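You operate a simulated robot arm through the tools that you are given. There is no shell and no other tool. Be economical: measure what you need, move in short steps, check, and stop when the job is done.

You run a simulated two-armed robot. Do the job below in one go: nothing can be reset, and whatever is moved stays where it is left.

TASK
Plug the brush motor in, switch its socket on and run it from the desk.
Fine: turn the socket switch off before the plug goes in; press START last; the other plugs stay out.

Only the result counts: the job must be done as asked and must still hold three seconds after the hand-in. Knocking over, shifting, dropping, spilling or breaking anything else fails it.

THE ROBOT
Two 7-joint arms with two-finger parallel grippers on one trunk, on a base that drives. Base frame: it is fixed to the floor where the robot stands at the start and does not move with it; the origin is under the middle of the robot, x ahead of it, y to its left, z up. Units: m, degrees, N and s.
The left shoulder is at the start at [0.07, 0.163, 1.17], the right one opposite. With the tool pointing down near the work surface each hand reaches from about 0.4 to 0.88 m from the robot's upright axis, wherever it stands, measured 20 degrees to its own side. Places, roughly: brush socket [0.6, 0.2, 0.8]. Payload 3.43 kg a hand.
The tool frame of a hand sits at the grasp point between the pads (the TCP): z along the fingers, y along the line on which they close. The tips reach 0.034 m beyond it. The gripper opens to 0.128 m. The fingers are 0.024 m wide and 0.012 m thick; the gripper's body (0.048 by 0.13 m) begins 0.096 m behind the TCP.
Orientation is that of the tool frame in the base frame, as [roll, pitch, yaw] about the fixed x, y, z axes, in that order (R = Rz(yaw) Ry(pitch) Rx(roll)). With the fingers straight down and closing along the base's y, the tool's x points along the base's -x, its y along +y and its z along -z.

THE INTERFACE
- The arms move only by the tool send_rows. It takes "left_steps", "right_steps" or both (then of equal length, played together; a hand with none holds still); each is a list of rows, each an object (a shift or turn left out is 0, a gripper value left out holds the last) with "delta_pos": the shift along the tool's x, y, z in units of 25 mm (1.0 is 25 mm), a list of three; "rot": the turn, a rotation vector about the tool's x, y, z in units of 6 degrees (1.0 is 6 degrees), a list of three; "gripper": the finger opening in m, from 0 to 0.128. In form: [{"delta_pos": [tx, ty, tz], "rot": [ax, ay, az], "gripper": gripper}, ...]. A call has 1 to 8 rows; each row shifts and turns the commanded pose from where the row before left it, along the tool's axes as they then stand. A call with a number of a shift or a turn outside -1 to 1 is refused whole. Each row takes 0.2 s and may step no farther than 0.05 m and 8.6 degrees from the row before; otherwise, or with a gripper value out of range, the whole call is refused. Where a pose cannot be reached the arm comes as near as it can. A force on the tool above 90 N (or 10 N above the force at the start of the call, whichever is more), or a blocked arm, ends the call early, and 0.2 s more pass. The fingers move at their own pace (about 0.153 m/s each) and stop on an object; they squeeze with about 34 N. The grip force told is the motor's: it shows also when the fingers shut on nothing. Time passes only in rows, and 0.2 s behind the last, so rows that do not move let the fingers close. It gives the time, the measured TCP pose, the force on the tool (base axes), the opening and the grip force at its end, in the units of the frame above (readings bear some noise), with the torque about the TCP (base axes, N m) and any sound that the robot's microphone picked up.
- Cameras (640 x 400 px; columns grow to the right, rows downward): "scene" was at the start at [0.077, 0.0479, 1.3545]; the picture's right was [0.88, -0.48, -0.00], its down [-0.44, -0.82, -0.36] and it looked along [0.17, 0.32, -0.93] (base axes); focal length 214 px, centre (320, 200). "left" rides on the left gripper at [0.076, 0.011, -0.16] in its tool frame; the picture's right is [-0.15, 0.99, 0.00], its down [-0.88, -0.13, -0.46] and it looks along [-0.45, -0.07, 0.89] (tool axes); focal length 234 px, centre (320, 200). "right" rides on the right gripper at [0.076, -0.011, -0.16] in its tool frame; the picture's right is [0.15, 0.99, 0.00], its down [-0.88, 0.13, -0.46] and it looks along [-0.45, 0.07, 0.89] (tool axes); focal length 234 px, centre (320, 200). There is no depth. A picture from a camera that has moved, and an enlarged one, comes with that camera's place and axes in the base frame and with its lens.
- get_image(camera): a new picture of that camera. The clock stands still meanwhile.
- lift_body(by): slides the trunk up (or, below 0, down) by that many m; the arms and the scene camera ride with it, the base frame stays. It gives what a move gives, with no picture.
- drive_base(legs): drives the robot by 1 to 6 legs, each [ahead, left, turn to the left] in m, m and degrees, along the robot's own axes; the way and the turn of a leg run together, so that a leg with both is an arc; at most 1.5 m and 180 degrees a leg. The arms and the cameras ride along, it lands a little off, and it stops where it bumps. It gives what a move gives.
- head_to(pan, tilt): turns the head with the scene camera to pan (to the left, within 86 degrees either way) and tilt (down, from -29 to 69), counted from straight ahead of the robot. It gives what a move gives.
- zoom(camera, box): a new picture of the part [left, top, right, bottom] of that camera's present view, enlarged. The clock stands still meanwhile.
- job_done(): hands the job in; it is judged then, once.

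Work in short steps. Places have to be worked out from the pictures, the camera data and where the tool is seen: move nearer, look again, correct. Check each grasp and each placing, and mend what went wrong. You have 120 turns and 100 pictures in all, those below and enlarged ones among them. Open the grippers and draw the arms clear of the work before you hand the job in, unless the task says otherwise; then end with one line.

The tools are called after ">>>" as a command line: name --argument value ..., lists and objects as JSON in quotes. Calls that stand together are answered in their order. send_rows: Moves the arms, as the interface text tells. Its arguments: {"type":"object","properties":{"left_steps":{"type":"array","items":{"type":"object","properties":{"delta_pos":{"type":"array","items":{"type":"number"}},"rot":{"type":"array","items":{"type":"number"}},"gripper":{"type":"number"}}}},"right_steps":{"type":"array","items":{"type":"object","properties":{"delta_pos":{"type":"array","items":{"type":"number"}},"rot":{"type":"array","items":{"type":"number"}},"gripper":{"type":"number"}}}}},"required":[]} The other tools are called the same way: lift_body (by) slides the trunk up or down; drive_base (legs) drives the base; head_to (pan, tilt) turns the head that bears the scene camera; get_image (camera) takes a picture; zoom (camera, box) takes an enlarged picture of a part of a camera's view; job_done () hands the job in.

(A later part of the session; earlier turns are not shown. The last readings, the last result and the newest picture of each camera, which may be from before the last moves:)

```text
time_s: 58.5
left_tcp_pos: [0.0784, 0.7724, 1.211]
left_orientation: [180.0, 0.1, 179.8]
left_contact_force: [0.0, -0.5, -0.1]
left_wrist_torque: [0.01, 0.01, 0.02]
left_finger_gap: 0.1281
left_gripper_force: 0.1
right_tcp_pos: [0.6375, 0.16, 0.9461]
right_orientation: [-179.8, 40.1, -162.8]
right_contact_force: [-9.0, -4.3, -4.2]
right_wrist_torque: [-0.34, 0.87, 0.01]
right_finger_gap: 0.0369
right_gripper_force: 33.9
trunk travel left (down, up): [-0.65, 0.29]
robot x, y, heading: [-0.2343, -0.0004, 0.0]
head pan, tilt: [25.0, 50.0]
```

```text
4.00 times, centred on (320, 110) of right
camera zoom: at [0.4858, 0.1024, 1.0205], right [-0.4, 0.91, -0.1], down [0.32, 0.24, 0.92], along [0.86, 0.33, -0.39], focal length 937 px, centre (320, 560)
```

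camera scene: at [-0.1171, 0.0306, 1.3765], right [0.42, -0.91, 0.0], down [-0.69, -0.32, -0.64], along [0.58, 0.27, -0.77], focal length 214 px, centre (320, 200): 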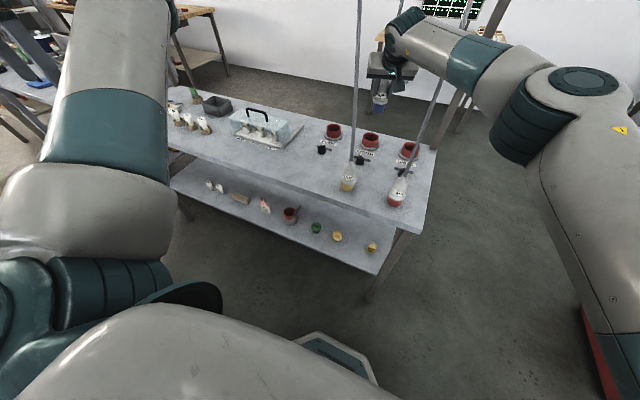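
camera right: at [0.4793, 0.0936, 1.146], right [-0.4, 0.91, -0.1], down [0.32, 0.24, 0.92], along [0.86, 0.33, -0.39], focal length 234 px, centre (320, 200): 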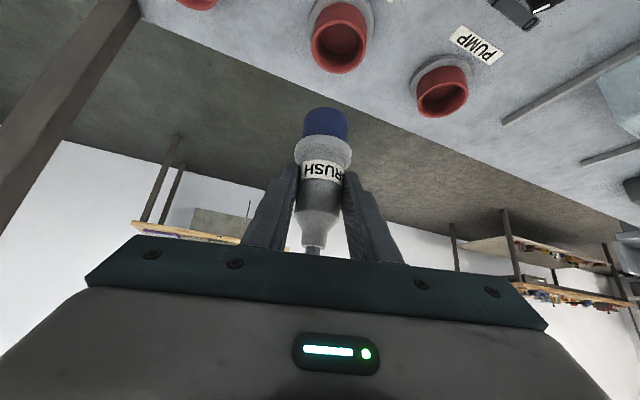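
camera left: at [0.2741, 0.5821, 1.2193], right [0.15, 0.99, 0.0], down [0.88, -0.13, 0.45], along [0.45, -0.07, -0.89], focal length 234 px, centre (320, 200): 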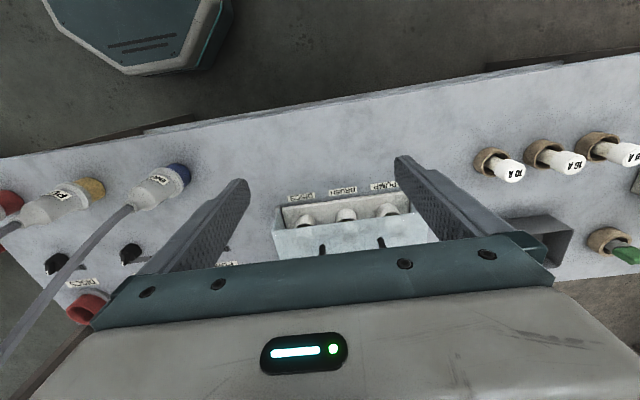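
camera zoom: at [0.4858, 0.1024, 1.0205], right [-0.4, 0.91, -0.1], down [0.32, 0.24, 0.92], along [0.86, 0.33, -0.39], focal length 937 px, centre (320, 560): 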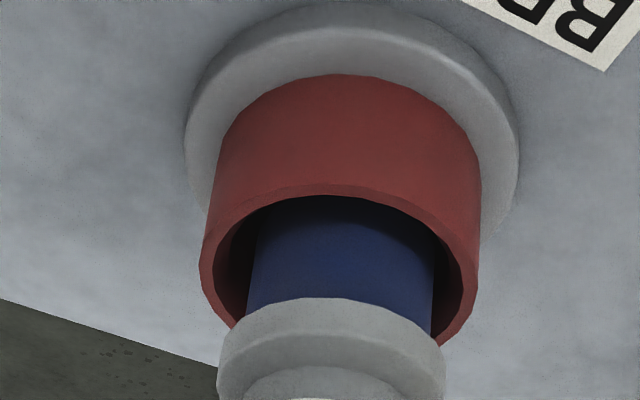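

The plug is inside the rim but rubs at the far side (−9 N in x). I shift back 5 mm and 2 mm right and read the force.

>>> send_rows --right_steps '[{"delta_pos": [0.165, -0.016, -0.14]}, {}]'

```text
time_s: 59.1
left_tcp_pos: [0.0794, 0.7725, 1.21]
left_orientation: [-180.0, -0.1, 179.9]
left_contact_force: [0.2, 0.2, -0.2]
left_wrist_torque: [-0.02, 0.01, 0.02]
left_finger_gap: 0.128
left_gripper_force: 0.1
right_tcp_pos: [0.6334, 0.1591, 0.9467]
right_orientation: [-179.9, 40.4, -162.9]
right_contact_force: [-0.6, 0.2, -1.7]
right_wrist_torque: [-0.01, 0.02, -0.03]
right_finger_gap: 0.0367
right_gripper_force: 34.7
trunk travel left (down, up): [-0.65, 0.29]
robot x, y, heading: [-0.2389, -0.0026, 0.1]
head pan, tilt: [25.0, 50.0]
```

Free again. I lower in 4 mm steps to the stop.

>>> send_rows --right_steps '[{"delta_pos": [0.1035, 0, 0.122]}, {"delta_pos": [0.1035, 0, 0.122]}, {"delta_pos": [0.1035, 0, 0.122]}, {"delta_pos": [0.1035, 0, 0.122]}, {}]'

>>> zoom --camera "right" --box '[240, 60, 400, 160]'

```text
time_s: 60.3
left_tcp_pos: [0.0797, 0.7722, 1.2115]
left_orientation: [179.9, 0.0, 180.0]
left_contact_force: [-0.7, 0.6, 0.4]
left_wrist_torque: [-0.01, 0.0, -0.01]
left_finger_gap: 0.128
left_gripper_force: 0.1
right_tcp_pos: [0.6332, 0.1599, 0.9313]
right_orientation: [-180.0, 40.3, -162.8]
right_contact_force: [0.6, 0.4, 4.3]
right_wrist_torque: [0.06, -0.15, -0.02]
right_finger_gap: 0.0369
right_gripper_force: 34.4
trunk travel left (down, up): [-0.65, 0.29]
robot x, y, heading: [-0.2375, 0.0011, -0.2]
head pan, tilt: [25.0, 50.0]
```

```text
4.00 times, centred on (320, 110) of right
camera zoom: at [0.4816, 0.1009, 1.0056], right [-0.4, 0.91, -0.1], down [0.32, 0.24, 0.92], along [0.86, 0.33, -0.39], focal length 937 px, centre (320, 560)
```

zoom: 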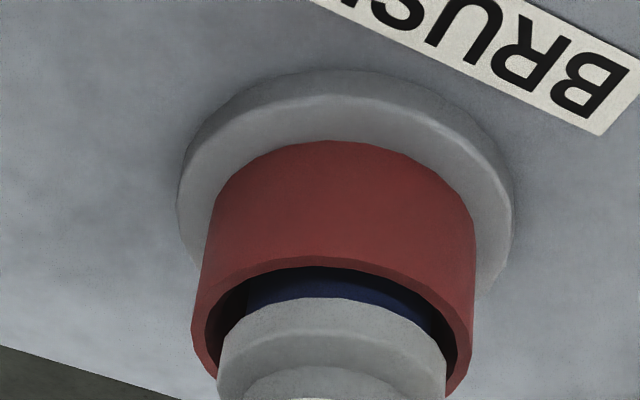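

Resistance begins (4 N). I press on in 3 mm steps to seat it.

>>> send_rows --right_steps '[{"delta_pos": [0.0776, 0, 0.0915]}, {"delta_pos": [0.0776, 0, 0.0915]}, {}]'

```text
time_s: 61.1
left_tcp_pos: [0.0778, 0.7721, 1.2116]
left_orientation: [180.0, 0.0, 179.9]
left_contact_force: [0.6, -0.7, -0.8]
left_wrist_torque: [0.0, -0.02, 0.02]
left_finger_gap: 0.1282
left_gripper_force: 0.2
right_tcp_pos: [0.6332, 0.1598, 0.9286]
right_orientation: [-179.7, 40.7, -162.9]
right_contact_force: [6.9, 0.6, 23.6]
right_wrist_torque: [0.21, -0.56, -0.06]
right_finger_gap: 0.0367
right_gripper_force: 33.6
trunk travel left (down, up): [-0.65, 0.29]
robot x, y, heading: [-0.2343, 0.0018, -0.4]
head pan, tilt: [25.0, 50.0]
```

23.6 N now. Press 5 mm more to see whether it gives or is seated.

>>> send_rows --right_steps '[{"delta_pos": [0.0647, 0, 0.0762]}, {"delta_pos": [0.0647, 0, 0.0762]}, {}]'

>>> zoom --camera "right" --box '[240, 60, 400, 260]'

>>> zoom --camera "scene" --box '[340, 90, 420, 170]'

```text
time_s: 61.9
left_tcp_pos: [0.075, 0.7724, 1.2129]
left_orientation: [180.0, 0.3, 180.0]
left_contact_force: [-0.2, 0.1, 0.0]
left_wrist_torque: [0.02, 0.0, 0.01]
left_finger_gap: 0.1281
left_gripper_force: 0.2
right_tcp_pos: [0.6317, 0.1589, 0.9291]
right_orientation: [-179.9, 41.0, -162.8]
right_contact_force: [7.4, 2.3, 41.4]
right_wrist_torque: [0.27, -0.5, -0.08]
right_finger_gap: 0.0369
right_gripper_force: 34.1
trunk travel left (down, up): [-0.65, 0.29]
robot x, y, heading: [-0.2369, -0.0016, 0.3]
head pan, tilt: [25.0, 50.0]
```

```text
2.00 times, centred on (320, 160) of right
camera zoom: at [0.4797, 0.1004, 1.0018], right [-0.4, 0.91, -0.1], down [0.31, 0.23, 0.92], along [0.86, 0.33, -0.38], focal length 468 px, centre (320, 280)
```

zoom: 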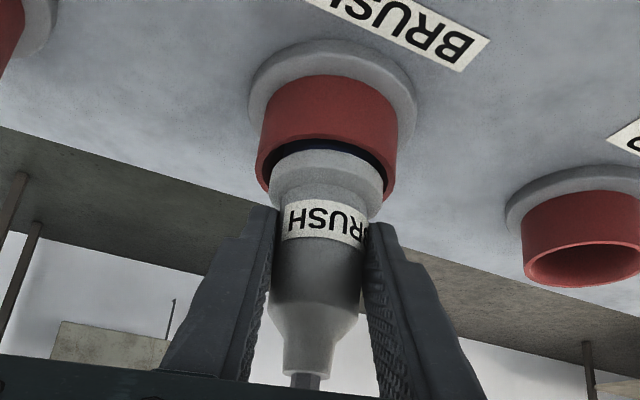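

```text
5.00 times, centred on (380, 130) of scene
camera zoom: at [-0.1226, 0.0306, 1.3772], right [0.42, -0.91, 0.0], down [-0.69, -0.32, -0.65], along [0.59, 0.27, -0.76], focal length 1072 px, centre (20, 550)
```

zoom: 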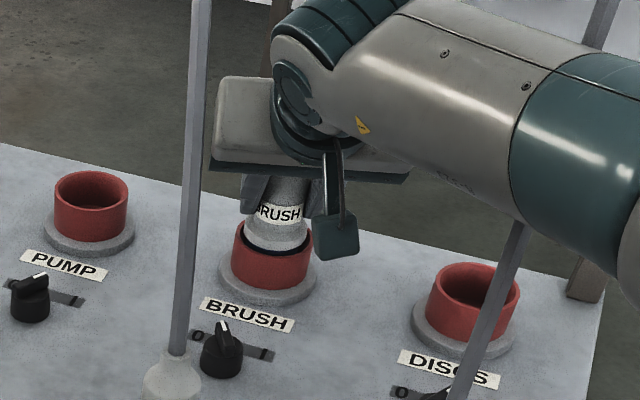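

Seated: no further travel at 41 N. I relieve the push, open the fingers, and check.

>>> send_rows --right_steps '[{"delta_pos": [-0.2, 0, -0.236]}, {}, {"gripper": 0.07}, {}, {}]'

>>> zoom --camera "right" --box '[240, 60, 400, 260]'

```text
time_s: 63.1
left_tcp_pos: [0.0792, 0.7729, 1.2093]
left_orientation: [179.9, -0.1, 179.8]
left_contact_force: [-0.7, -0.2, 0.2]
left_wrist_torque: [0.0, 0.01, 0.01]
left_finger_gap: 0.1276
left_gripper_force: 0.1
right_tcp_pos: [0.6339, 0.1601, 0.9265]
right_orientation: [-180.0, 40.2, -162.9]
right_contact_force: [0.4, -0.1, -0.4]
right_wrist_torque: [0.0, 0.02, 0.01]
right_finger_gap: 0.07
right_gripper_force: 0.1
trunk travel left (down, up): [-0.65, 0.29]
robot x, y, heading: [-0.235, 0.0001, -0.2]
head pan, tilt: [25.0, 50.0]
```

```text
2.00 times, centred on (320, 160) of right
camera zoom: at [0.4823, 0.1012, 1.0011], right [-0.4, 0.91, -0.1], down [0.32, 0.24, 0.92], along [0.86, 0.33, -0.39], focal length 468 px, centre (320, 280)
```

zoom: 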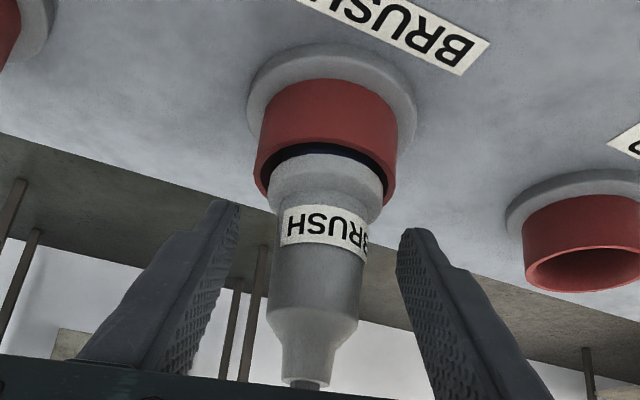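

Plug stays in the BRUSH socket. I withdraw back along the approach line.

>>> send_rows --right_steps '[{"delta_pos": [0, 0, -1]}, {"delta_pos": [0, 0, -1]}, {"delta_pos": [0, 0, -1]}, {"delta_pos": [0, 0, -1]}, {"delta_pos": [0, 0, -1]}, {"delta_pos": [0, 0, -1]}, {"delta_pos": [0, 0, -1], "gripper": 0.045}]'

>>> get_image --camera "scene"

```text
time_s: 64.7
left_tcp_pos: [0.0777, 0.772, 1.2109]
left_orientation: [180.0, 0.0, 179.9]
left_contact_force: [0.0, -0.5, -0.5]
left_wrist_torque: [0.03, 0.01, 0.01]
left_finger_gap: 0.1278
left_gripper_force: 0.1
right_tcp_pos: [0.523, 0.1244, 1.0627]
right_orientation: [-179.9, 40.3, -163.0]
right_contact_force: [-1.3, 0.5, 0.3]
right_wrist_torque: [-0.01, 0.0, -0.02]
right_finger_gap: 0.0452
right_gripper_force: 0.1
trunk travel left (down, up): [-0.65, 0.29]
robot x, y, heading: [-0.2374, 0.0025, -0.1]
head pan, tilt: [25.0, 50.0]
```

```text
24 pictures are left
camera scene: at [-0.1181, 0.0311, 1.3765], right [0.42, -0.91, 0.0], down [-0.69, -0.32, -0.64], along [0.58, 0.27, -0.77], focal length 214 px, centre (320, 200)
```

scene: 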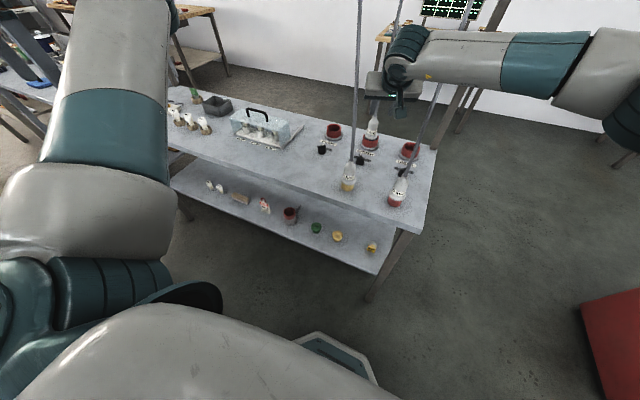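

Plug is in. I bring the hand upright again, lean it 10° and yaw it to match the knob at 0.

>>> send_rows --right_steps '[{"rot": [0, 0.96, 0]}, {"rot": [0, 0.96, 0]}, {"rot": [0, 0.96, 0]}, {"rot": [0, 0.96, 0]}, {"rot": [0, 0.96, 0]}, {"rot": [0, 0.96, 0]}, {"rot": [0, 0.96, 0]}]'

>>> send_rows --right_steps '[{"rot": [-0.8, -0.244, 0], "delta_pos": [0, -0.3, 0.5]}, {"rot": [-0.8, -0.244, 0], "delta_pos": [0, -0.3, 0.5]}, {"rot": [0, 0, -0.83], "delta_pos": [0, 0, 0.8]}, {"rot": [0, 0, -0.83], "delta_pos": [0, 0, 0.8]}, {"rot": [0, 0, -0.83], "delta_pos": [0, 0, 0.8]}, {}]'

```text
time_s: 66.3
left_tcp_pos: [0.0793, 0.774, 1.2107]
left_orientation: [179.9, 0.0, 179.9]
left_contact_force: [-0.3, -0.7, -0.3]
left_wrist_torque: [-0.01, -0.02, 0.0]
left_finger_gap: 0.128
left_gripper_force: 0.1
right_tcp_pos: [0.5232, 0.125, 1.0613]
right_orientation: [-179.9, 5.6, -162.8]
right_contact_force: [0.6, 0.2, -0.1]
right_wrist_torque: [0.0, -0.02, 0.01]
right_finger_gap: 0.0451
right_gripper_force: 0.0
right hand out of reach, approached as far as the arm can: row 6, 7
trunk travel left (down, up): [-0.65, 0.29]
robot x, y, heading: [-0.2334, 0.0032, 0.1]
head pan, tilt: [25.0, 50.0]
```

```text
time_s: 67.7
left_tcp_pos: [0.0796, 0.7729, 1.2096]
left_orientation: [-180.0, 0.0, 179.9]
left_contact_force: [-0.2, 1.0, 0.6]
left_wrist_torque: [0.03, 0.0, 0.02]
left_finger_gap: 0.1284
left_gripper_force: 0.0
right_tcp_pos: [0.5332, 0.1237, 0.9783]
right_orientation: [173.0, 10.7, -148.0]
right_contact_force: [0.7, -0.1, 1.2]
right_wrist_torque: [-0.01, 0.03, -0.03]
right_finger_gap: 0.0451
right_gripper_force: 0.0
trunk travel left (down, up): [-0.65, 0.29]
robot x, y, heading: [-0.2388, -0.0, -0.2]
head pan, tilt: [25.0, 50.0]
```

The full upright pose was slightly out of reach but this orientation (12° lean, ridge angle 33°) serves. I move above the knob.

>>> send_rows --right_steps '[{"delta_pos": [0.21, 0.525, 0.91]}, {"delta_pos": [0.21, 0.525, 0.91]}, {}]'

>>> zoom --camera "right" --box '[230, 100, 410, 240]'

```text
time_s: 68.5
left_tcp_pos: [0.0797, 0.7722, 1.2109]
left_orientation: [-180.0, 0.0, 180.0]
left_contact_force: [-0.2, -1.3, 0.1]
left_wrist_torque: [-0.01, -0.03, -0.01]
left_finger_gap: 0.128
left_gripper_force: 0.1
right_tcp_pos: [0.5171, 0.1491, 0.9323]
right_orientation: [173.0, 10.8, -148.2]
right_contact_force: [0.1, 1.0, -0.3]
right_wrist_torque: [0.01, -0.03, 0.03]
right_finger_gap: 0.0452
right_gripper_force: 0.0
trunk travel left (down, up): [-0.65, 0.29]
robot x, y, heading: [-0.2352, 0.0026, 0.1]
head pan, tilt: [25.0, 50.0]
```

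```text
2.86 times, centred on (320, 170) of right
camera zoom: at [0.443, 0.068, 1.0742], right [-0.66, 0.75, 0.09], down [0.62, 0.47, 0.63], along [0.42, 0.47, -0.78], focal length 669 px, centre (320, 286)
```

zoom: 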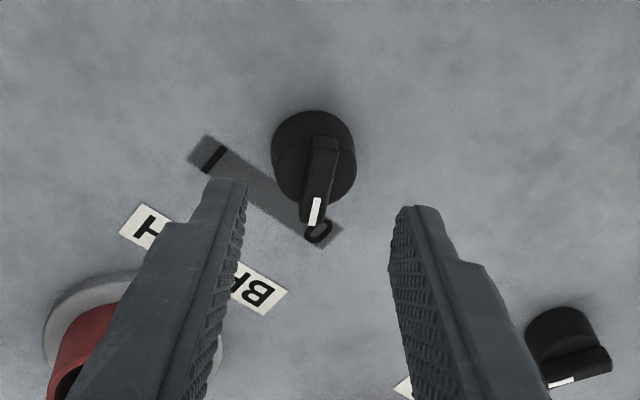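

Aligned. Descend 33 mm and close on the ridge.

>>> send_rows --right_steps '[{"delta_pos": [0.05, 0, 0.65]}, {"delta_pos": [0.05, 0, 0.65]}, {}, {"gripper": 0.0}, {}, {}, {}]'

```text
time_s: 70.1
left_tcp_pos: [0.0805, 0.7731, 1.211]
left_orientation: [180.0, 0.0, 180.0]
left_contact_force: [-0.1, 0.2, 0.9]
left_wrist_torque: [0.02, -0.01, 0.0]
left_finger_gap: 0.128
left_gripper_force: 0.0
right_tcp_pos: [0.5176, 0.1549, 0.8997]
right_orientation: [173.0, 10.8, -148.2]
right_contact_force: [1.2, -0.7, 1.4]
right_wrist_torque: [-0.13, 0.09, -1.05]
right_finger_gap: 0.0094
right_gripper_force: 43.4
trunk travel left (down, up): [-0.65, 0.29]
robot x, y, heading: [-0.2377, 0.0001, -0.0]
head pan, tilt: [25.0, 50.0]
```

Gripped. Turn it to I: about 70° clockwise seen from above.

>>> send_rows --right_steps '[{"rot": [0, 0, 1]}, {"rot": [0, 0, 1]}, {"rot": [0, 0, 1]}, {"rot": [0, 0, 1]}, {"rot": [0, 0, 1]}, {"rot": [0, 0, 1]}]'

>>> send_rows --right_steps '[{"rot": [0, 0, 1]}, {"rot": [0, 0, 1]}, {"rot": [0, 0, 1]}, {"rot": [0, 0, 1]}, {"rot": [0, 0, 1]}, {"rot": [0, 0, 0.8]}]'

>>> zoom --camera "right" --box '[230, 100, 410, 240]'

```text
time_s: 71.5
left_tcp_pos: [0.08, 0.7725, 1.2109]
left_orientation: [-179.9, -0.1, 180.0]
left_contact_force: [-0.1, 0.6, -0.1]
left_wrist_torque: [-0.02, -0.01, 0.02]
left_finger_gap: 0.1278
left_gripper_force: 0.0
right_tcp_pos: [0.5174, 0.1552, 0.9013]
right_orientation: [167.9, 4.6, 175.9]
right_contact_force: [0.6, -0.7, -4.5]
right_wrist_torque: [-0.23, -1.06, 0.04]
right_finger_gap: 0.0096
right_gripper_force: 43.4
trunk travel left (down, up): [-0.65, 0.29]
robot x, y, heading: [-0.2381, -0.0008, 0.3]
head pan, tilt: [25.0, 50.0]
```

```text
time_s: 72.9
left_tcp_pos: [0.0787, 0.7733, 1.2109]
left_orientation: [-179.9, 0.0, 179.9]
left_contact_force: [0.1, -0.8, -0.8]
left_wrist_torque: [0.02, 0.03, -0.01]
left_finger_gap: 0.128
left_gripper_force: 0.0
right_tcp_pos: [0.5182, 0.1565, 0.9014]
right_orientation: [167.5, -3.0, 141.9]
right_contact_force: [-0.3, 1.0, -0.4]
right_wrist_torque: [-0.18, -0.23, 1.33]
right_finger_gap: 0.0121
right_gripper_force: 44.7
trunk travel left (down, up): [-0.65, 0.29]
robot x, y, heading: [-0.2377, -0.0006, -0.1]
head pan, tilt: [25.0, 50.0]
```

```text
2.86 times, centred on (320, 170) of right
camera zoom: at [0.4352, 0.1613, 1.0603], right [0.49, 0.84, 0.22], down [0.73, -0.53, 0.43], along [0.48, -0.05, -0.88], focal length 669 px, centre (320, 286)
```

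zoom: 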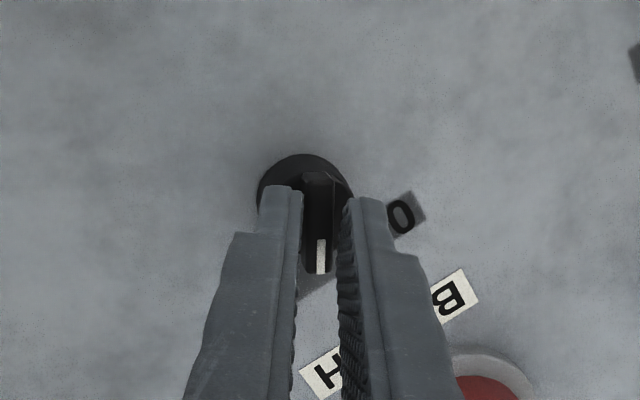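

Turned to I, stop felt. I open, lift off and square the hand.

>>> send_rows --right_steps '[{"gripper": 0.045}, {}, {"delta_pos": [0, 0, -1]}, {"delta_pos": [0, 0, -1]}, {"rot": [0, 0, -1], "delta_pos": [0, 0, -0.5]}, {"rot": [0, 0, -1]}, {"rot": [0, 0, -1]}, {"rot": [0, 0, -1]}]'

>>> zoom --camera "right" --box '[230, 50, 450, 220]'

```text
time_s: 74.7
left_tcp_pos: [0.0792, 0.7727, 1.2106]
left_orientation: [-180.0, 0.0, 179.8]
left_contact_force: [-0.3, 0.2, 0.6]
left_wrist_torque: [0.01, 0.03, 0.0]
left_finger_gap: 0.1281
left_gripper_force: 0.1
right_tcp_pos: [0.5113, 0.1436, 0.9627]
right_orientation: [167.4, 2.4, 165.5]
right_contact_force: [0.0, 0.2, 0.4]
right_wrist_torque: [-0.01, 0.0, 0.01]
right_finger_gap: 0.0447
right_gripper_force: 0.1
trunk travel left (down, up): [-0.65, 0.29]
robot x, y, heading: [-0.2361, -0.0003, -0.1]
head pan, tilt: [25.0, 50.0]
```

```text
2.35 times, centred on (340, 135) of right
camera zoom: at [0.4194, 0.1188, 1.1132], right [0.09, 0.97, 0.21], down [0.84, -0.19, 0.51], along [0.54, 0.13, -0.83], focal length 551 px, centre (273, 353)
```

zoom: 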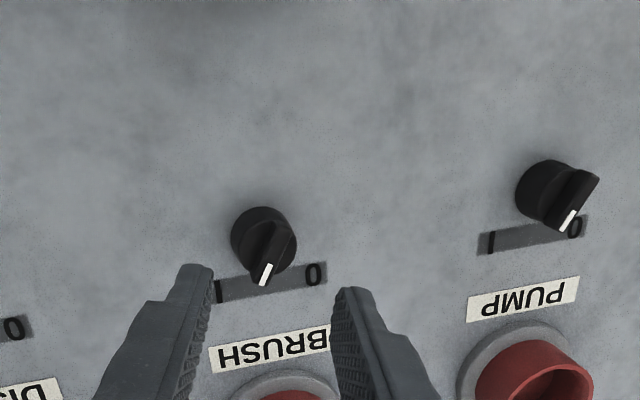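

BRUSH pointer stands at I like the neighbours. I withdraw the right hand up and out through the corridor.

>>> send_rows --right_steps '[{"rot": [0, 0, -1]}, {"rot": [0, 0, -1]}, {"rot": [1, 0, -0.4], "delta_pos": [0, -0.7, -0.3]}, {"rot": [1, 0, 0], "delta_pos": [0, -0.7, -0.5]}, {"delta_pos": [0.5, 0, -1]}, {"delta_pos": [0.5, 0, -1]}, {"delta_pos": [0.5, 0, -1]}, {"delta_pos": [0.5, 0, -1]}]'

>>> send_rows --right_steps '[{"delta_pos": [1, 0, -0.5]}, {"delta_pos": [1, 0, -0.5]}, {"delta_pos": [1, 0, -0.5]}, {"delta_pos": [1, 0, -0.5]}, {"delta_pos": [1, 0, 0]}, {"delta_pos": [1, 0, 0]}, {"delta_pos": [1, 0, 0]}]'

```text
time_s: 76.5
left_tcp_pos: [0.0785, 0.7726, 1.2109]
left_orientation: [-180.0, 0.1, 179.8]
left_contact_force: [0.2, -0.4, -1.0]
left_wrist_torque: [-0.02, 0.0, -0.02]
left_finger_gap: 0.1279
left_gripper_force: 0.0
right_tcp_pos: [0.4494, 0.1074, 1.0707]
right_orientation: [-179.7, 5.3, 179.5]
right_contact_force: [0.0, -0.6, 0.1]
right_wrist_torque: [-0.01, 0.0, -0.01]
right_finger_gap: 0.045
right_gripper_force: 0.1
trunk travel left (down, up): [-0.65, 0.29]
robot x, y, heading: [-0.2369, 0.0021, -0.0]
head pan, tilt: [25.0, 50.0]
```

```text
time_s: 78.1
left_tcp_pos: [0.0805, 0.7728, 1.2114]
left_orientation: [179.9, 0.0, 179.9]
left_contact_force: [0.2, -0.1, 0.0]
left_wrist_torque: [0.0, 0.01, 0.01]
left_finger_gap: 0.1277
left_gripper_force: 0.0
right_tcp_pos: [0.2685, 0.1073, 1.1058]
right_orientation: [-179.8, 5.3, 179.4]
right_contact_force: [-0.2, 0.1, -0.9]
right_wrist_torque: [-0.01, -0.03, 0.01]
right_finger_gap: 0.0451
right_gripper_force: 0.0
trunk travel left (down, up): [-0.65, 0.29]
robot x, y, heading: [-0.2398, -0.0002, -0.2]
head pan, tilt: [25.0, 50.0]
```

Now I look for the control desk: turn the base 60° left and look back along the line.

>>> drive_base --legs '[[0, 0, 60]]'

>>> head_to --pan 50 --tilt 20

>>> get_image --camera "scene"

```text
time_s: 81.2
left_tcp_pos: [-0.7462, 0.6621, 1.2108]
left_orientation: [180.0, 0.0, -120.4]
left_contact_force: [0.8, 0.5, -0.4]
left_wrist_torque: [0.0, -0.03, 0.0]
left_finger_gap: 0.128
left_gripper_force: 0.2
right_tcp_pos: [-0.075, 0.4924, 1.1063]
right_orientation: [-179.7, 5.3, -120.7]
right_contact_force: [-0.6, -0.4, 1.0]
right_wrist_torque: [0.0, 0.01, 0.0]
right_finger_gap: 0.0448
right_gripper_force: 0.1
trunk travel left (down, up): [-0.65, 0.29]
robot x, y, heading: [-0.2395, 0.0026, 60.0]
head pan, tilt: [25.0, 50.0]
```

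```text
time_s: 82.1
left_tcp_pos: [-0.7449, 0.663, 1.2114]
left_orientation: [180.0, 0.0, -120.4]
left_contact_force: [0.1, -0.2, -0.3]
left_wrist_torque: [-0.01, 0.01, 0.01]
left_finger_gap: 0.1276
left_gripper_force: 0.1
right_tcp_pos: [-0.0742, 0.4933, 1.1067]
right_orientation: [-179.8, 5.3, -120.7]
right_contact_force: [-0.6, -0.8, -0.6]
right_wrist_torque: [-0.01, 0.05, 0.01]
right_finger_gap: 0.0451
right_gripper_force: 0.2
trunk travel left (down, up): [-0.65, 0.29]
robot x, y, heading: [-0.242, -0.0031, 59.9]
head pan, tilt: [50.0, 20.0]
```

```text
20 pictures are left
camera scene: at [-0.2435, 0.1301, 1.422], right [0.94, 0.34, 0.0], down [0.12, -0.32, -0.94], along [-0.32, 0.88, -0.34], focal length 214 px, centre (320, 200)
```

scene: 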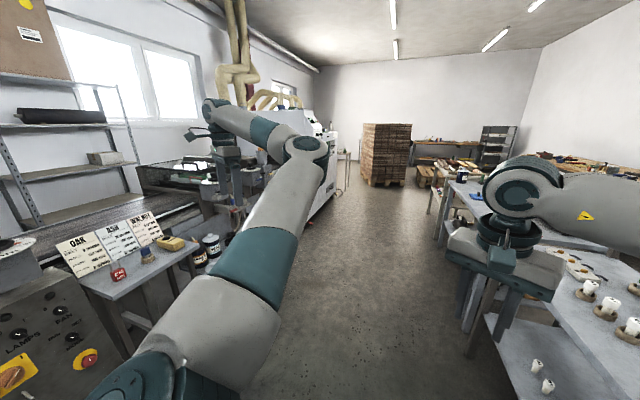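

A control panel (LAMPS, FAN…) shows at the left. Look further that way.

>>> head_to --pan 84 --tilt 30

>>> get_image --camera "scene"

```text
time_s: 83.1
left_tcp_pos: [-0.7452, 0.6619, 1.2117]
left_orientation: [180.0, 0.0, -120.4]
left_contact_force: [-0.5, -0.8, -0.3]
left_wrist_torque: [-0.02, 0.01, -0.04]
left_finger_gap: 0.128
left_gripper_force: 0.1
right_tcp_pos: [-0.0756, 0.4928, 1.1055]
right_orientation: [-179.7, 5.4, -120.7]
right_contact_force: [-0.5, 0.6, 0.1]
right_wrist_torque: [-0.02, -0.01, 0.02]
right_finger_gap: 0.0449
right_gripper_force: 0.0
trunk travel left (down, up): [-0.65, 0.29]
robot x, y, heading: [-0.2352, -0.0007, 59.7]
head pan, tilt: [84.0, 30.0]
```

```text
19 pictures are left
camera scene: at [-0.285, 0.096, 1.406], right [0.59, 0.81, 0.0], down [0.4, -0.3, -0.87], along [-0.7, 0.51, -0.5], focal length 214 px, centre (320, 200)
```

scene: 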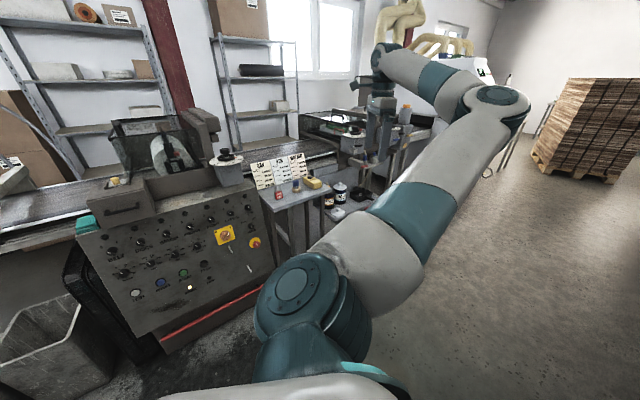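

That's the control desk behind the robot. Zoom on it.

>>> zoom --camera "scene" --box '[80, 180, 280, 320]'

```text
2.86 times, centred on (180, 250) of scene
camera zoom: at [-0.285, 0.096, 1.406], right [0.59, 0.81, 0.0], down [0.4, -0.3, -0.87], along [-0.7, 0.51, -0.5], focal length 613 px, centre (720, 57)
```

zoom: 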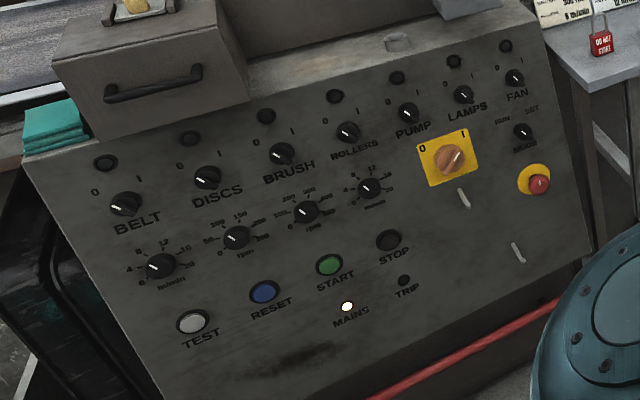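

Desk found: BRUSH switch, START, MODE, main. I zoom for the switch states.

>>> zoom --camera "scene" --box '[100, 200, 190, 260]'

>>> zoom --camera "scene" --box '[180, 190, 270, 260]'

```text
6.67 times, centred on (145, 230) of scene
camera zoom: at [-0.285, 0.096, 1.406], right [0.59, 0.81, 0.0], down [0.4, -0.3, -0.87], along [-0.7, 0.51, -0.5], focal length 1430 px, centre (1487, 0)
```

zoom: 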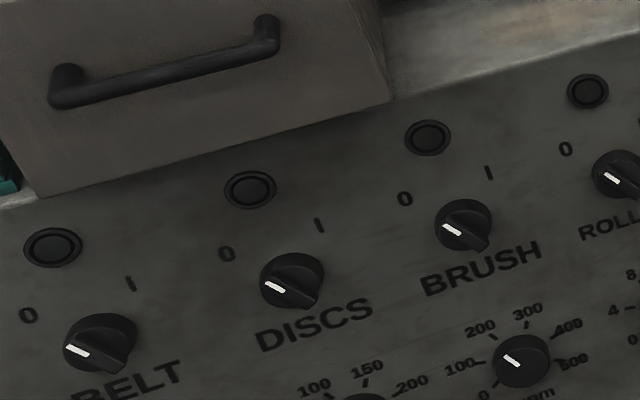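

```text
5.71 times, centred on (225, 225) of scene
camera zoom: at [-0.285, 0.096, 1.406], right [0.59, 0.81, 0.0], down [0.4, -0.3, -0.87], along [-0.7, 0.51, -0.5], focal length 1226 px, centre (863, 57)
```

zoom: 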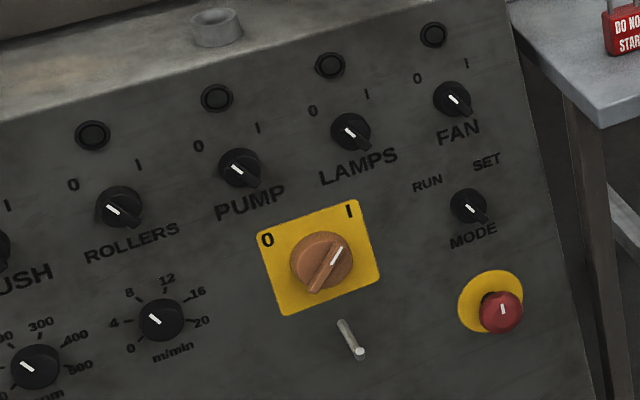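

Everything on the desk is at 0, MODE on RUN, main at I, MAINS lit. I'll set desk BRUSH to I and then press START. First tuck both hands, then turn to face it.

>>> send_rows --left_steps '[{"delta_pos": [0, -1, 0]}, {"delta_pos": [0, -1, 0]}, {"delta_pos": [0, -1, 0]}, {"delta_pos": [0, -1, 0]}, {"delta_pos": [0, -1, 0]}, {"delta_pos": [0, -1, 0]}, {"delta_pos": [0, -1, 0]}, {"delta_pos": [0, -1, 0]}]' --right_steps '[{"delta_pos": [0.4, -1, 0]}, {"delta_pos": [0.4, -1, 0]}, {"delta_pos": [0.4, -1, 0]}, {"delta_pos": [0.4, -1, 0]}, {"delta_pos": [0.4, -1, 0]}, {"delta_pos": [0.4, -1, 0]}, {"delta_pos": [0, -1, 0]}, {"delta_pos": [0, -1, 0]}]'

>>> drive_base --legs '[[0, 0, 120]]'

>>> head_to --pan 0 --tilt 35

>>> get_image --camera "scene"

```text
time_s: 84.9
left_tcp_pos: [-0.5708, 0.561, 1.2115]
left_orientation: [179.9, 0.0, -120.4]
left_contact_force: [1.0, -0.5, 0.2]
left_wrist_torque: [0.0, 0.04, -0.01]
left_finger_gap: 0.1282
left_gripper_force: 0.0
right_tcp_pos: [0.0673, 0.3402, 1.1027]
right_orientation: [-179.8, 5.4, -120.7]
right_contact_force: [0.2, -0.5, 0.9]
right_wrist_torque: [0.02, 0.03, 0.0]
right_finger_gap: 0.045
right_gripper_force: 0.1
trunk travel left (down, up): [-0.65, 0.29]
robot x, y, heading: [-0.237, -0.0003, 59.8]
head pan, tilt: [84.0, 30.0]
```

```text
time_s: 90.3
left_tcp_pos: [-0.5477, -0.5757, 1.2122]
left_orientation: [-179.9, 0.1, 0.5]
left_contact_force: [0.2, 0.4, -0.6]
left_wrist_torque: [0.0, 0.04, 0.0]
left_finger_gap: 0.1279
left_gripper_force: 0.1
right_tcp_pos: [-0.6846, 0.0839, 1.1019]
right_orientation: [-179.7, 5.3, 0.2]
right_contact_force: [0.2, 0.9, 0.5]
right_wrist_torque: [0.01, 0.0, 0.03]
right_finger_gap: 0.0452
right_gripper_force: 0.0
trunk travel left (down, up): [-0.65, 0.29]
robot x, y, heading: [-0.2349, 0.001, -179.5]
head pan, tilt: [84.0, 30.0]
```

```text
time_s: 91.9
left_tcp_pos: [-0.5469, -0.5751, 1.2116]
left_orientation: [180.0, 0.0, 0.5]
left_contact_force: [0.0, 0.1, 0.2]
left_wrist_torque: [0.01, 0.03, 0.0]
left_finger_gap: 0.1281
left_gripper_force: 0.0
right_tcp_pos: [-0.6845, 0.0846, 1.1005]
right_orientation: [-179.7, 5.4, 0.2]
right_contact_force: [0.8, 0.2, -0.2]
right_wrist_torque: [0.01, 0.02, 0.01]
right_finger_gap: 0.045
right_gripper_force: 0.1
trunk travel left (down, up): [-0.65, 0.29]
robot x, y, heading: [-0.2363, 0.0042, -179.6]
head pan, tilt: [0.0, 35.0]
```

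```text
15 pictures are left
camera scene: at [-0.3758, -0.0029, 1.3982], right [-0.01, 1.0, 0.0], down [0.57, 0.01, -0.82], along [-0.82, -0.01, -0.57], focal length 214 px, centre (320, 200)
```

scene: 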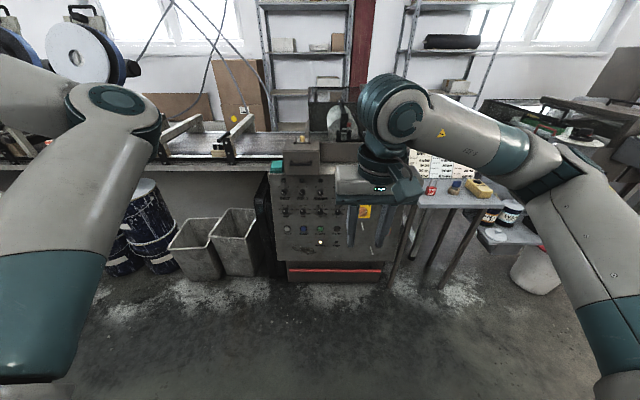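

I zoom at the desk from here for triangulation.

>>> zoom --camera "scene" --box '[265, 165, 345, 265]'

```text
4.00 times, centred on (305, 215) of scene
camera zoom: at [-0.3758, -0.0029, 1.3982], right [-0.01, 1.0, 0.0], down [0.57, 0.01, -0.82], along [-0.82, -0.01, -0.57], focal length 858 px, centre (380, 140)
```

zoom: 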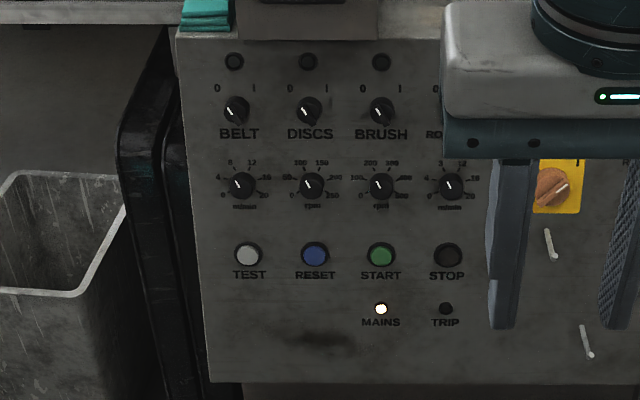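

Panel is near-vertical: BRUSH switch ≈ (−1.267, −0.007, 0.816), START ≈ (−1.244, −0.007, 0.60). I extend the right hand and point it forward, left hand tucked back.

>>> send_rows --right_steps '[{"delta_pos": [-1, 0, 0]}, {"delta_pos": [-1, 0, 0]}, {"delta_pos": [-1, 0, 0]}, {"delta_pos": [-1, 0, 0]}, {"delta_pos": [-1, 0, 0], "rot": [0, -1, 0]}, {"rot": [0, -1, 0]}, {"rot": [0, -1, 0]}, {"rot": [0, -1, 0]}]' --left_steps '[{"delta_pos": [0.5, 0, -0.5]}, {"delta_pos": [0.5, 0, -0.5]}, {"delta_pos": [0.5, 0, -0.5]}, {"delta_pos": [0.5, 0, -0.5]}, {"delta_pos": [0.5, 0, -0.5]}, {"delta_pos": [0.5, 0, -0.5]}, {"delta_pos": [0, 0, -0.5]}, {"delta_pos": [0, 0, -0.5]}]'

>>> send_rows --right_steps '[{"rot": [0, -1, 0]}, {"rot": [0, -1, 0]}, {"rot": [0, -1, 0]}, {"rot": [0, -1, 0]}, {"rot": [0, -1, 0]}, {"rot": [0, -1, 0]}, {"rot": [0, -1, 0]}, {"rot": [0, -1, 0]}]'

```text
time_s: 93.7
left_tcp_pos: [-0.4726, -0.575, 1.3098]
left_orientation: [180.0, -0.1, 0.5]
left_contact_force: [-0.5, 0.5, -0.2]
left_wrist_torque: [-0.03, -0.01, 0.02]
left_finger_gap: 0.1276
left_gripper_force: 0.2
right_tcp_pos: [-0.8083, 0.0862, 1.1126]
right_orientation: [-179.7, 29.4, 0.4]
right_contact_force: [0.3, -0.5, 0.3]
right_wrist_torque: [-0.02, -0.03, 0.02]
right_finger_gap: 0.0452
right_gripper_force: 0.1
trunk travel left (down, up): [-0.65, 0.29]
robot x, y, heading: [-0.2391, -0.0011, -179.4]
head pan, tilt: [0.0, 35.0]
```

```text
time_s: 95.5
left_tcp_pos: [-0.4732, -0.5749, 1.3092]
left_orientation: [-180.0, -0.2, 0.5]
left_contact_force: [0.1, 0.3, 0.1]
left_wrist_torque: [0.02, -0.01, -0.02]
left_finger_gap: 0.1279
left_gripper_force: 0.0
right_tcp_pos: [-0.8122, 0.0828, 1.1117]
right_orientation: [-178.6, 77.4, 1.6]
right_contact_force: [-1.1, 0.1, -0.7]
right_wrist_torque: [0.03, 0.02, -0.01]
right_finger_gap: 0.0452
right_gripper_force: 0.1
trunk travel left (down, up): [-0.65, 0.29]
robot x, y, heading: [-0.2342, -0.0004, -179.5]
head pan, tilt: [0.0, 35.0]
```

Now pitch one more step, roll −30° for the ridge, lower the trunk 0.28 m and drive forward 0.22 m, left 0.09 m.

>>> send_rows --right_steps '[{"rot": [0, -1, 0]}, {"rot": [0, 0, -1]}, {"rot": [0, 0, -1]}, {"rot": [0, 0, -1]}, {"rot": [0, 0, -1]}, {"rot": [0, 0, -1]}]'

>>> lift_body --by -0.28

>>> drive_base --legs '[[0.22, 0.09, 0]]'

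>>> get_image --camera "right"

>>> get_image --camera "scene"

```text
time_s: 96.9
left_tcp_pos: [-0.4732, -0.5764, 1.3092]
left_orientation: [180.0, 0.1, 0.4]
left_contact_force: [0.5, -1.5, -0.1]
left_wrist_torque: [0.01, 0.02, -0.03]
left_finger_gap: 0.128
left_gripper_force: 0.0
right_tcp_pos: [-0.8131, 0.0825, 1.1126]
right_orientation: [-103.0, 58.9, 78.8]
right_contact_force: [-0.1, -0.8, 0.8]
right_wrist_torque: [-0.01, 0.0, 0.0]
right_finger_gap: 0.0452
right_gripper_force: 0.0
right hand out of reach, approached as far as the arm can: row 1
trunk travel left (down, up): [-0.65, 0.29]
robot x, y, heading: [-0.2381, -0.0012, -179.4]
head pan, tilt: [0.0, 35.0]
```

```text
time_s: 99.8
left_tcp_pos: [-0.4726, -0.5742, 1.0293]
left_orientation: [-180.0, -0.1, 0.5]
left_contact_force: [-0.8, 0.6, 0.9]
left_wrist_torque: [0.01, -0.02, 0.0]
left_finger_gap: 0.1278
left_gripper_force: 0.0
right_tcp_pos: [-0.8136, 0.0821, 0.8323]
right_orientation: [-103.0, 59.0, 79.0]
right_contact_force: [0.1, -0.5, 0.0]
right_wrist_torque: [0.0, 0.03, -0.04]
right_finger_gap: 0.0452
right_gripper_force: 0.0
trunk travel left (down, up): [-0.37, 0.57]
robot x, y, heading: [-0.2385, -0.0018, -179.4]
head pan, tilt: [0.0, 35.0]
```

```text
time_s: 101.5
left_tcp_pos: [-0.6964, -0.6658, 1.0278]
left_orientation: [180.0, -0.2, 0.3]
left_contact_force: [-0.7, -0.7, -0.2]
left_wrist_torque: [0.06, -0.04, -0.02]
left_finger_gap: 0.1278
left_gripper_force: 0.0
right_tcp_pos: [-1.0341, -0.0066, 0.8305]
right_orientation: [-103.2, 59.0, 78.5]
right_contact_force: [0.2, 1.0, 0.8]
right_wrist_torque: [0.05, -0.01, -0.03]
right_finger_gap: 0.0452
right_gripper_force: 0.0
trunk travel left (down, up): [-0.37, 0.57]
robot x, y, heading: [-0.4602, -0.0887, -179.6]
head pan, tilt: [0.0, 35.0]
```

```text
13 pictures are left
camera right: at [-0.8696, 0.04, 0.7925], right [0.07, -0.78, -0.62], down [0.37, -0.56, 0.74], along [-0.93, -0.28, 0.25], focal length 234 px, centre (320, 200)
```

right: 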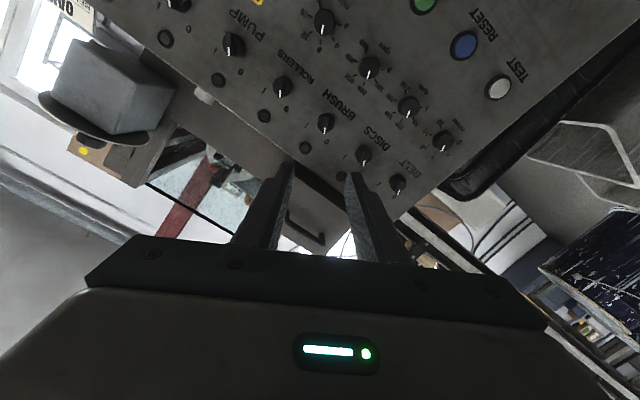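

```text
12 pictures are left
camera scene: at [-0.5972, -0.0945, 1.118], right [-0.01, 1.0, 0.0], down [0.57, 0.0, -0.82], along [-0.82, -0.01, -0.57], focal length 214 px, centre (320, 200)
```

scene: 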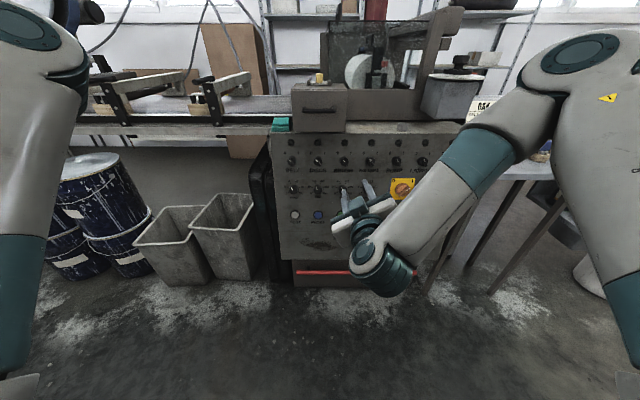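

Three rays agree: BRUSH desk knob ≈ (−1.315, −0.011, 0.788). I advance to about 50 mm short of it.

>>> send_rows --right_steps '[{"delta_pos": [0.029, 0.046, 0.977]}, {"delta_pos": [0.029, 0.046, 0.977]}, {"delta_pos": [0.029, 0.046, 0.977]}, {"delta_pos": [0.029, 0.046, 0.977]}, {"delta_pos": [0.029, 0.046, 0.977]}, {"delta_pos": [0.029, 0.046, 0.977]}, {"delta_pos": [0.029, 0.046, 0.977]}, {"delta_pos": [0.029, 0.046, 0.977]}]'

>>> zoom --camera "right" --box '[220, 0, 500, 240]'

```text
time_s: 103.3
left_tcp_pos: [-0.6967, -0.6654, 1.0285]
left_orientation: [180.0, -0.2, 0.3]
left_contact_force: [0.1, 0.8, 0.0]
left_wrist_torque: [0.03, -0.02, 0.04]
left_finger_gap: 0.1279
left_gripper_force: 0.1
right_tcp_pos: [-1.2262, -0.0109, 0.7996]
right_orientation: [-103.2, 58.9, 78.6]
right_contact_force: [0.1, 0.4, -0.1]
right_wrist_torque: [-0.01, 0.02, -0.02]
right_finger_gap: 0.0449
right_gripper_force: 0.1
trunk travel left (down, up): [-0.37, 0.57]
robot x, y, heading: [-0.4559, -0.0922, -179.6]
head pan, tilt: [0.0, 35.0]
```

```text
1.67 times, centred on (360, 120) of right
camera zoom: at [-1.0616, 0.0358, 0.76], right [0.07, -0.78, -0.62], down [0.37, -0.56, 0.74], along [-0.93, -0.28, 0.25], focal length 390 px, centre (253, 333)
```

zoom: 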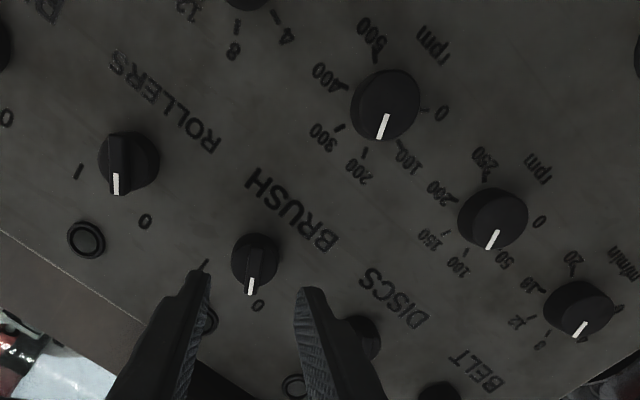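

The knob is centred between fingertips. I advance 60 mm and close, reading the gap.

>>> send_rows --right_steps '[{"delta_pos": [0, 0, 0.8]}, {"delta_pos": [0, 0, 0.8]}, {"delta_pos": [0, 0, 0.8]}, {}, {"gripper": 0.0}, {}, {}, {}]'

>>> zoom --camera "right" --box '[240, 90, 400, 210]'

```text
time_s: 105.1
left_tcp_pos: [-0.6963, -0.6664, 1.0297]
left_orientation: [-180.0, -0.1, 0.3]
left_contact_force: [0.4, -0.6, -1.6]
left_wrist_torque: [0.03, 0.0, -0.04]
left_finger_gap: 0.1277
left_gripper_force: 0.0
right_tcp_pos: [-1.2864, -0.0125, 0.7923]
right_orientation: [-103.7, 58.9, 77.9]
right_contact_force: [-2.4, -3.0, -1.7]
right_wrist_torque: [-0.06, -0.02, 0.18]
right_finger_gap: 0.031
right_gripper_force: 45.0
trunk travel left (down, up): [-0.37, 0.57]
robot x, y, heading: [-0.4561, -0.0921, -179.5]
head pan, tilt: [0.0, 35.0]
```

```text
3.33 times, centred on (320, 150) of right
camera zoom: at [-1.1207, 0.0336, 0.7545], right [0.07, -0.78, -0.62], down [0.36, -0.56, 0.74], along [-0.93, -0.28, 0.24], focal length 781 px, centre (320, 367)
```

zoom: 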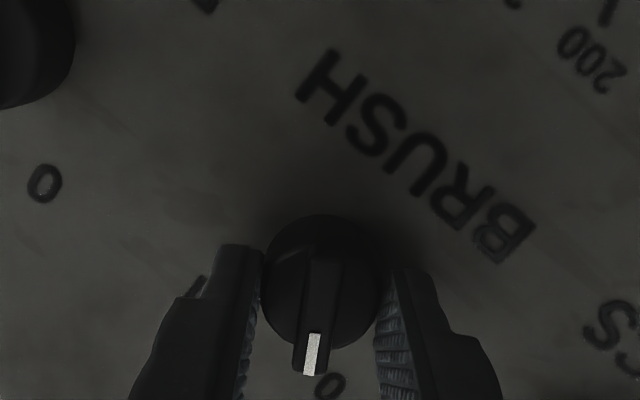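

Gripping the disc (31 mm) again. I open, back off 9 mm, close on the ridge.

>>> send_rows --right_steps '[{"gripper": 0.045}, {}, {"delta_pos": [0, 0, -0.36]}, {"gripper": 0.0}, {}, {}, {}]'

```text
time_s: 106.7
left_tcp_pos: [-0.6968, -0.666, 1.0287]
left_orientation: [180.0, -0.2, 0.4]
left_contact_force: [0.1, 0.4, -0.2]
left_wrist_torque: [0.0, -0.01, 0.02]
left_finger_gap: 0.1279
left_gripper_force: 0.1
right_tcp_pos: [-1.2777, -0.014, 0.7938]
right_orientation: [-103.4, 59.0, 77.9]
right_contact_force: [-1.7, -2.6, -0.8]
right_wrist_torque: [-0.05, -0.05, 0.22]
right_finger_gap: 0.0297
right_gripper_force: 45.0
trunk travel left (down, up): [-0.37, 0.57]
robot x, y, heading: [-0.4571, -0.0923, -179.6]
head pan, tilt: [0.0, 35.0]
```

Still the disc; back another 7 mm.

>>> send_rows --right_steps '[{"gripper": 0.045}, {}, {"delta_pos": [0, 0, -0.28]}, {"gripper": 0.0}, {}, {}, {}]'

```text
time_s: 108.3
left_tcp_pos: [-0.6951, -0.6648, 1.028]
left_orientation: [-180.0, -0.1, 0.2]
left_contact_force: [-1.4, -1.1, -0.1]
left_wrist_torque: [-0.01, 0.02, 0.0]
left_finger_gap: 0.128
left_gripper_force: 0.0
right_tcp_pos: [-1.27, -0.0112, 0.7942]
right_orientation: [-103.5, 58.9, 78.0]
right_contact_force: [2.3, 0.3, 0.5]
right_wrist_torque: [-0.2, -0.18, 0.35]
right_finger_gap: 0.0092
right_gripper_force: 42.9
trunk travel left (down, up): [-0.37, 0.57]
robot x, y, heading: [-0.457, -0.0897, -179.4]
head pan, tilt: [0.0, 35.0]
```

Ridge gripped (9 mm). Turn clockwise to I.

>>> send_rows --right_steps '[{"rot": [0, 0, 1]}, {"rot": [0, 0, 1]}, {"rot": [0, 0, 1]}, {"rot": [0, 0, 1]}, {"rot": [0, 0, 1]}, {"rot": [0, 0, 1]}]'

>>> send_rows --right_steps '[{"rot": [0, 0, 1]}, {"rot": [0, 0, 1]}, {"rot": [0, 0, 1]}, {"rot": [0, 0, 1]}, {"rot": [0, 0, 1]}, {"rot": [0, 0, 0.8]}]'

>>> zoom --camera "right" --box '[220, 40, 420, 200]'

```text
time_s: 109.7
left_tcp_pos: [-0.6947, -0.6642, 1.0291]
left_orientation: [179.9, 0.0, 0.4]
left_contact_force: [0.5, -0.1, -0.5]
left_wrist_torque: [-0.05, 0.02, 0.04]
left_finger_gap: 0.1277
left_gripper_force: 0.0
right_tcp_pos: [-1.2702, -0.0106, 0.7955]
right_orientation: [139.9, 81.1, -40.7]
right_contact_force: [3.1, 8.0, 1.3]
right_wrist_torque: [0.01, -0.34, -0.12]
right_finger_gap: 0.0087
right_gripper_force: 43.5
trunk travel left (down, up): [-0.37, 0.57]
robot x, y, heading: [-0.4636, -0.0917, -179.4]
head pan, tilt: [0.0, 35.0]
```

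```text
time_s: 111.1
left_tcp_pos: [-0.6938, -0.6644, 1.0302]
left_orientation: [180.0, 0.1, 0.3]
left_contact_force: [-0.6, -0.4, -0.8]
left_wrist_torque: [-0.01, 0.02, 0.01]
left_finger_gap: 0.1281
left_gripper_force: 0.1
right_tcp_pos: [-1.2693, -0.0091, 0.7945]
right_orientation: [100.4, 48.9, -82.5]
right_contact_force: [8.8, 18.0, -1.9]
right_wrist_torque: [1.5, -0.02, -0.77]
right_finger_gap: 0.0128
right_gripper_force: 44.8
trunk travel left (down, up): [-0.37, 0.57]
robot x, y, heading: [-0.4543, -0.0914, -179.5]
head pan, tilt: [0.0, 35.0]
```

```text
2.50 times, centred on (320, 120) of right
camera zoom: at [-1.105, -0.0521, 0.7512], right [-0.07, -0.85, 0.53], down [0.37, 0.47, 0.8], along [-0.93, 0.25, 0.28], focal length 585 px, centre (320, 400)
```

zoom: 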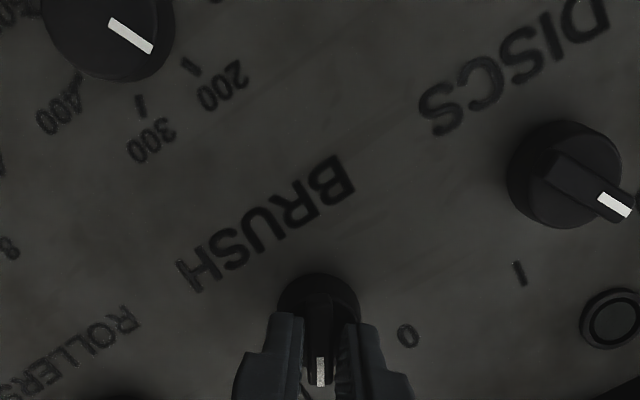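

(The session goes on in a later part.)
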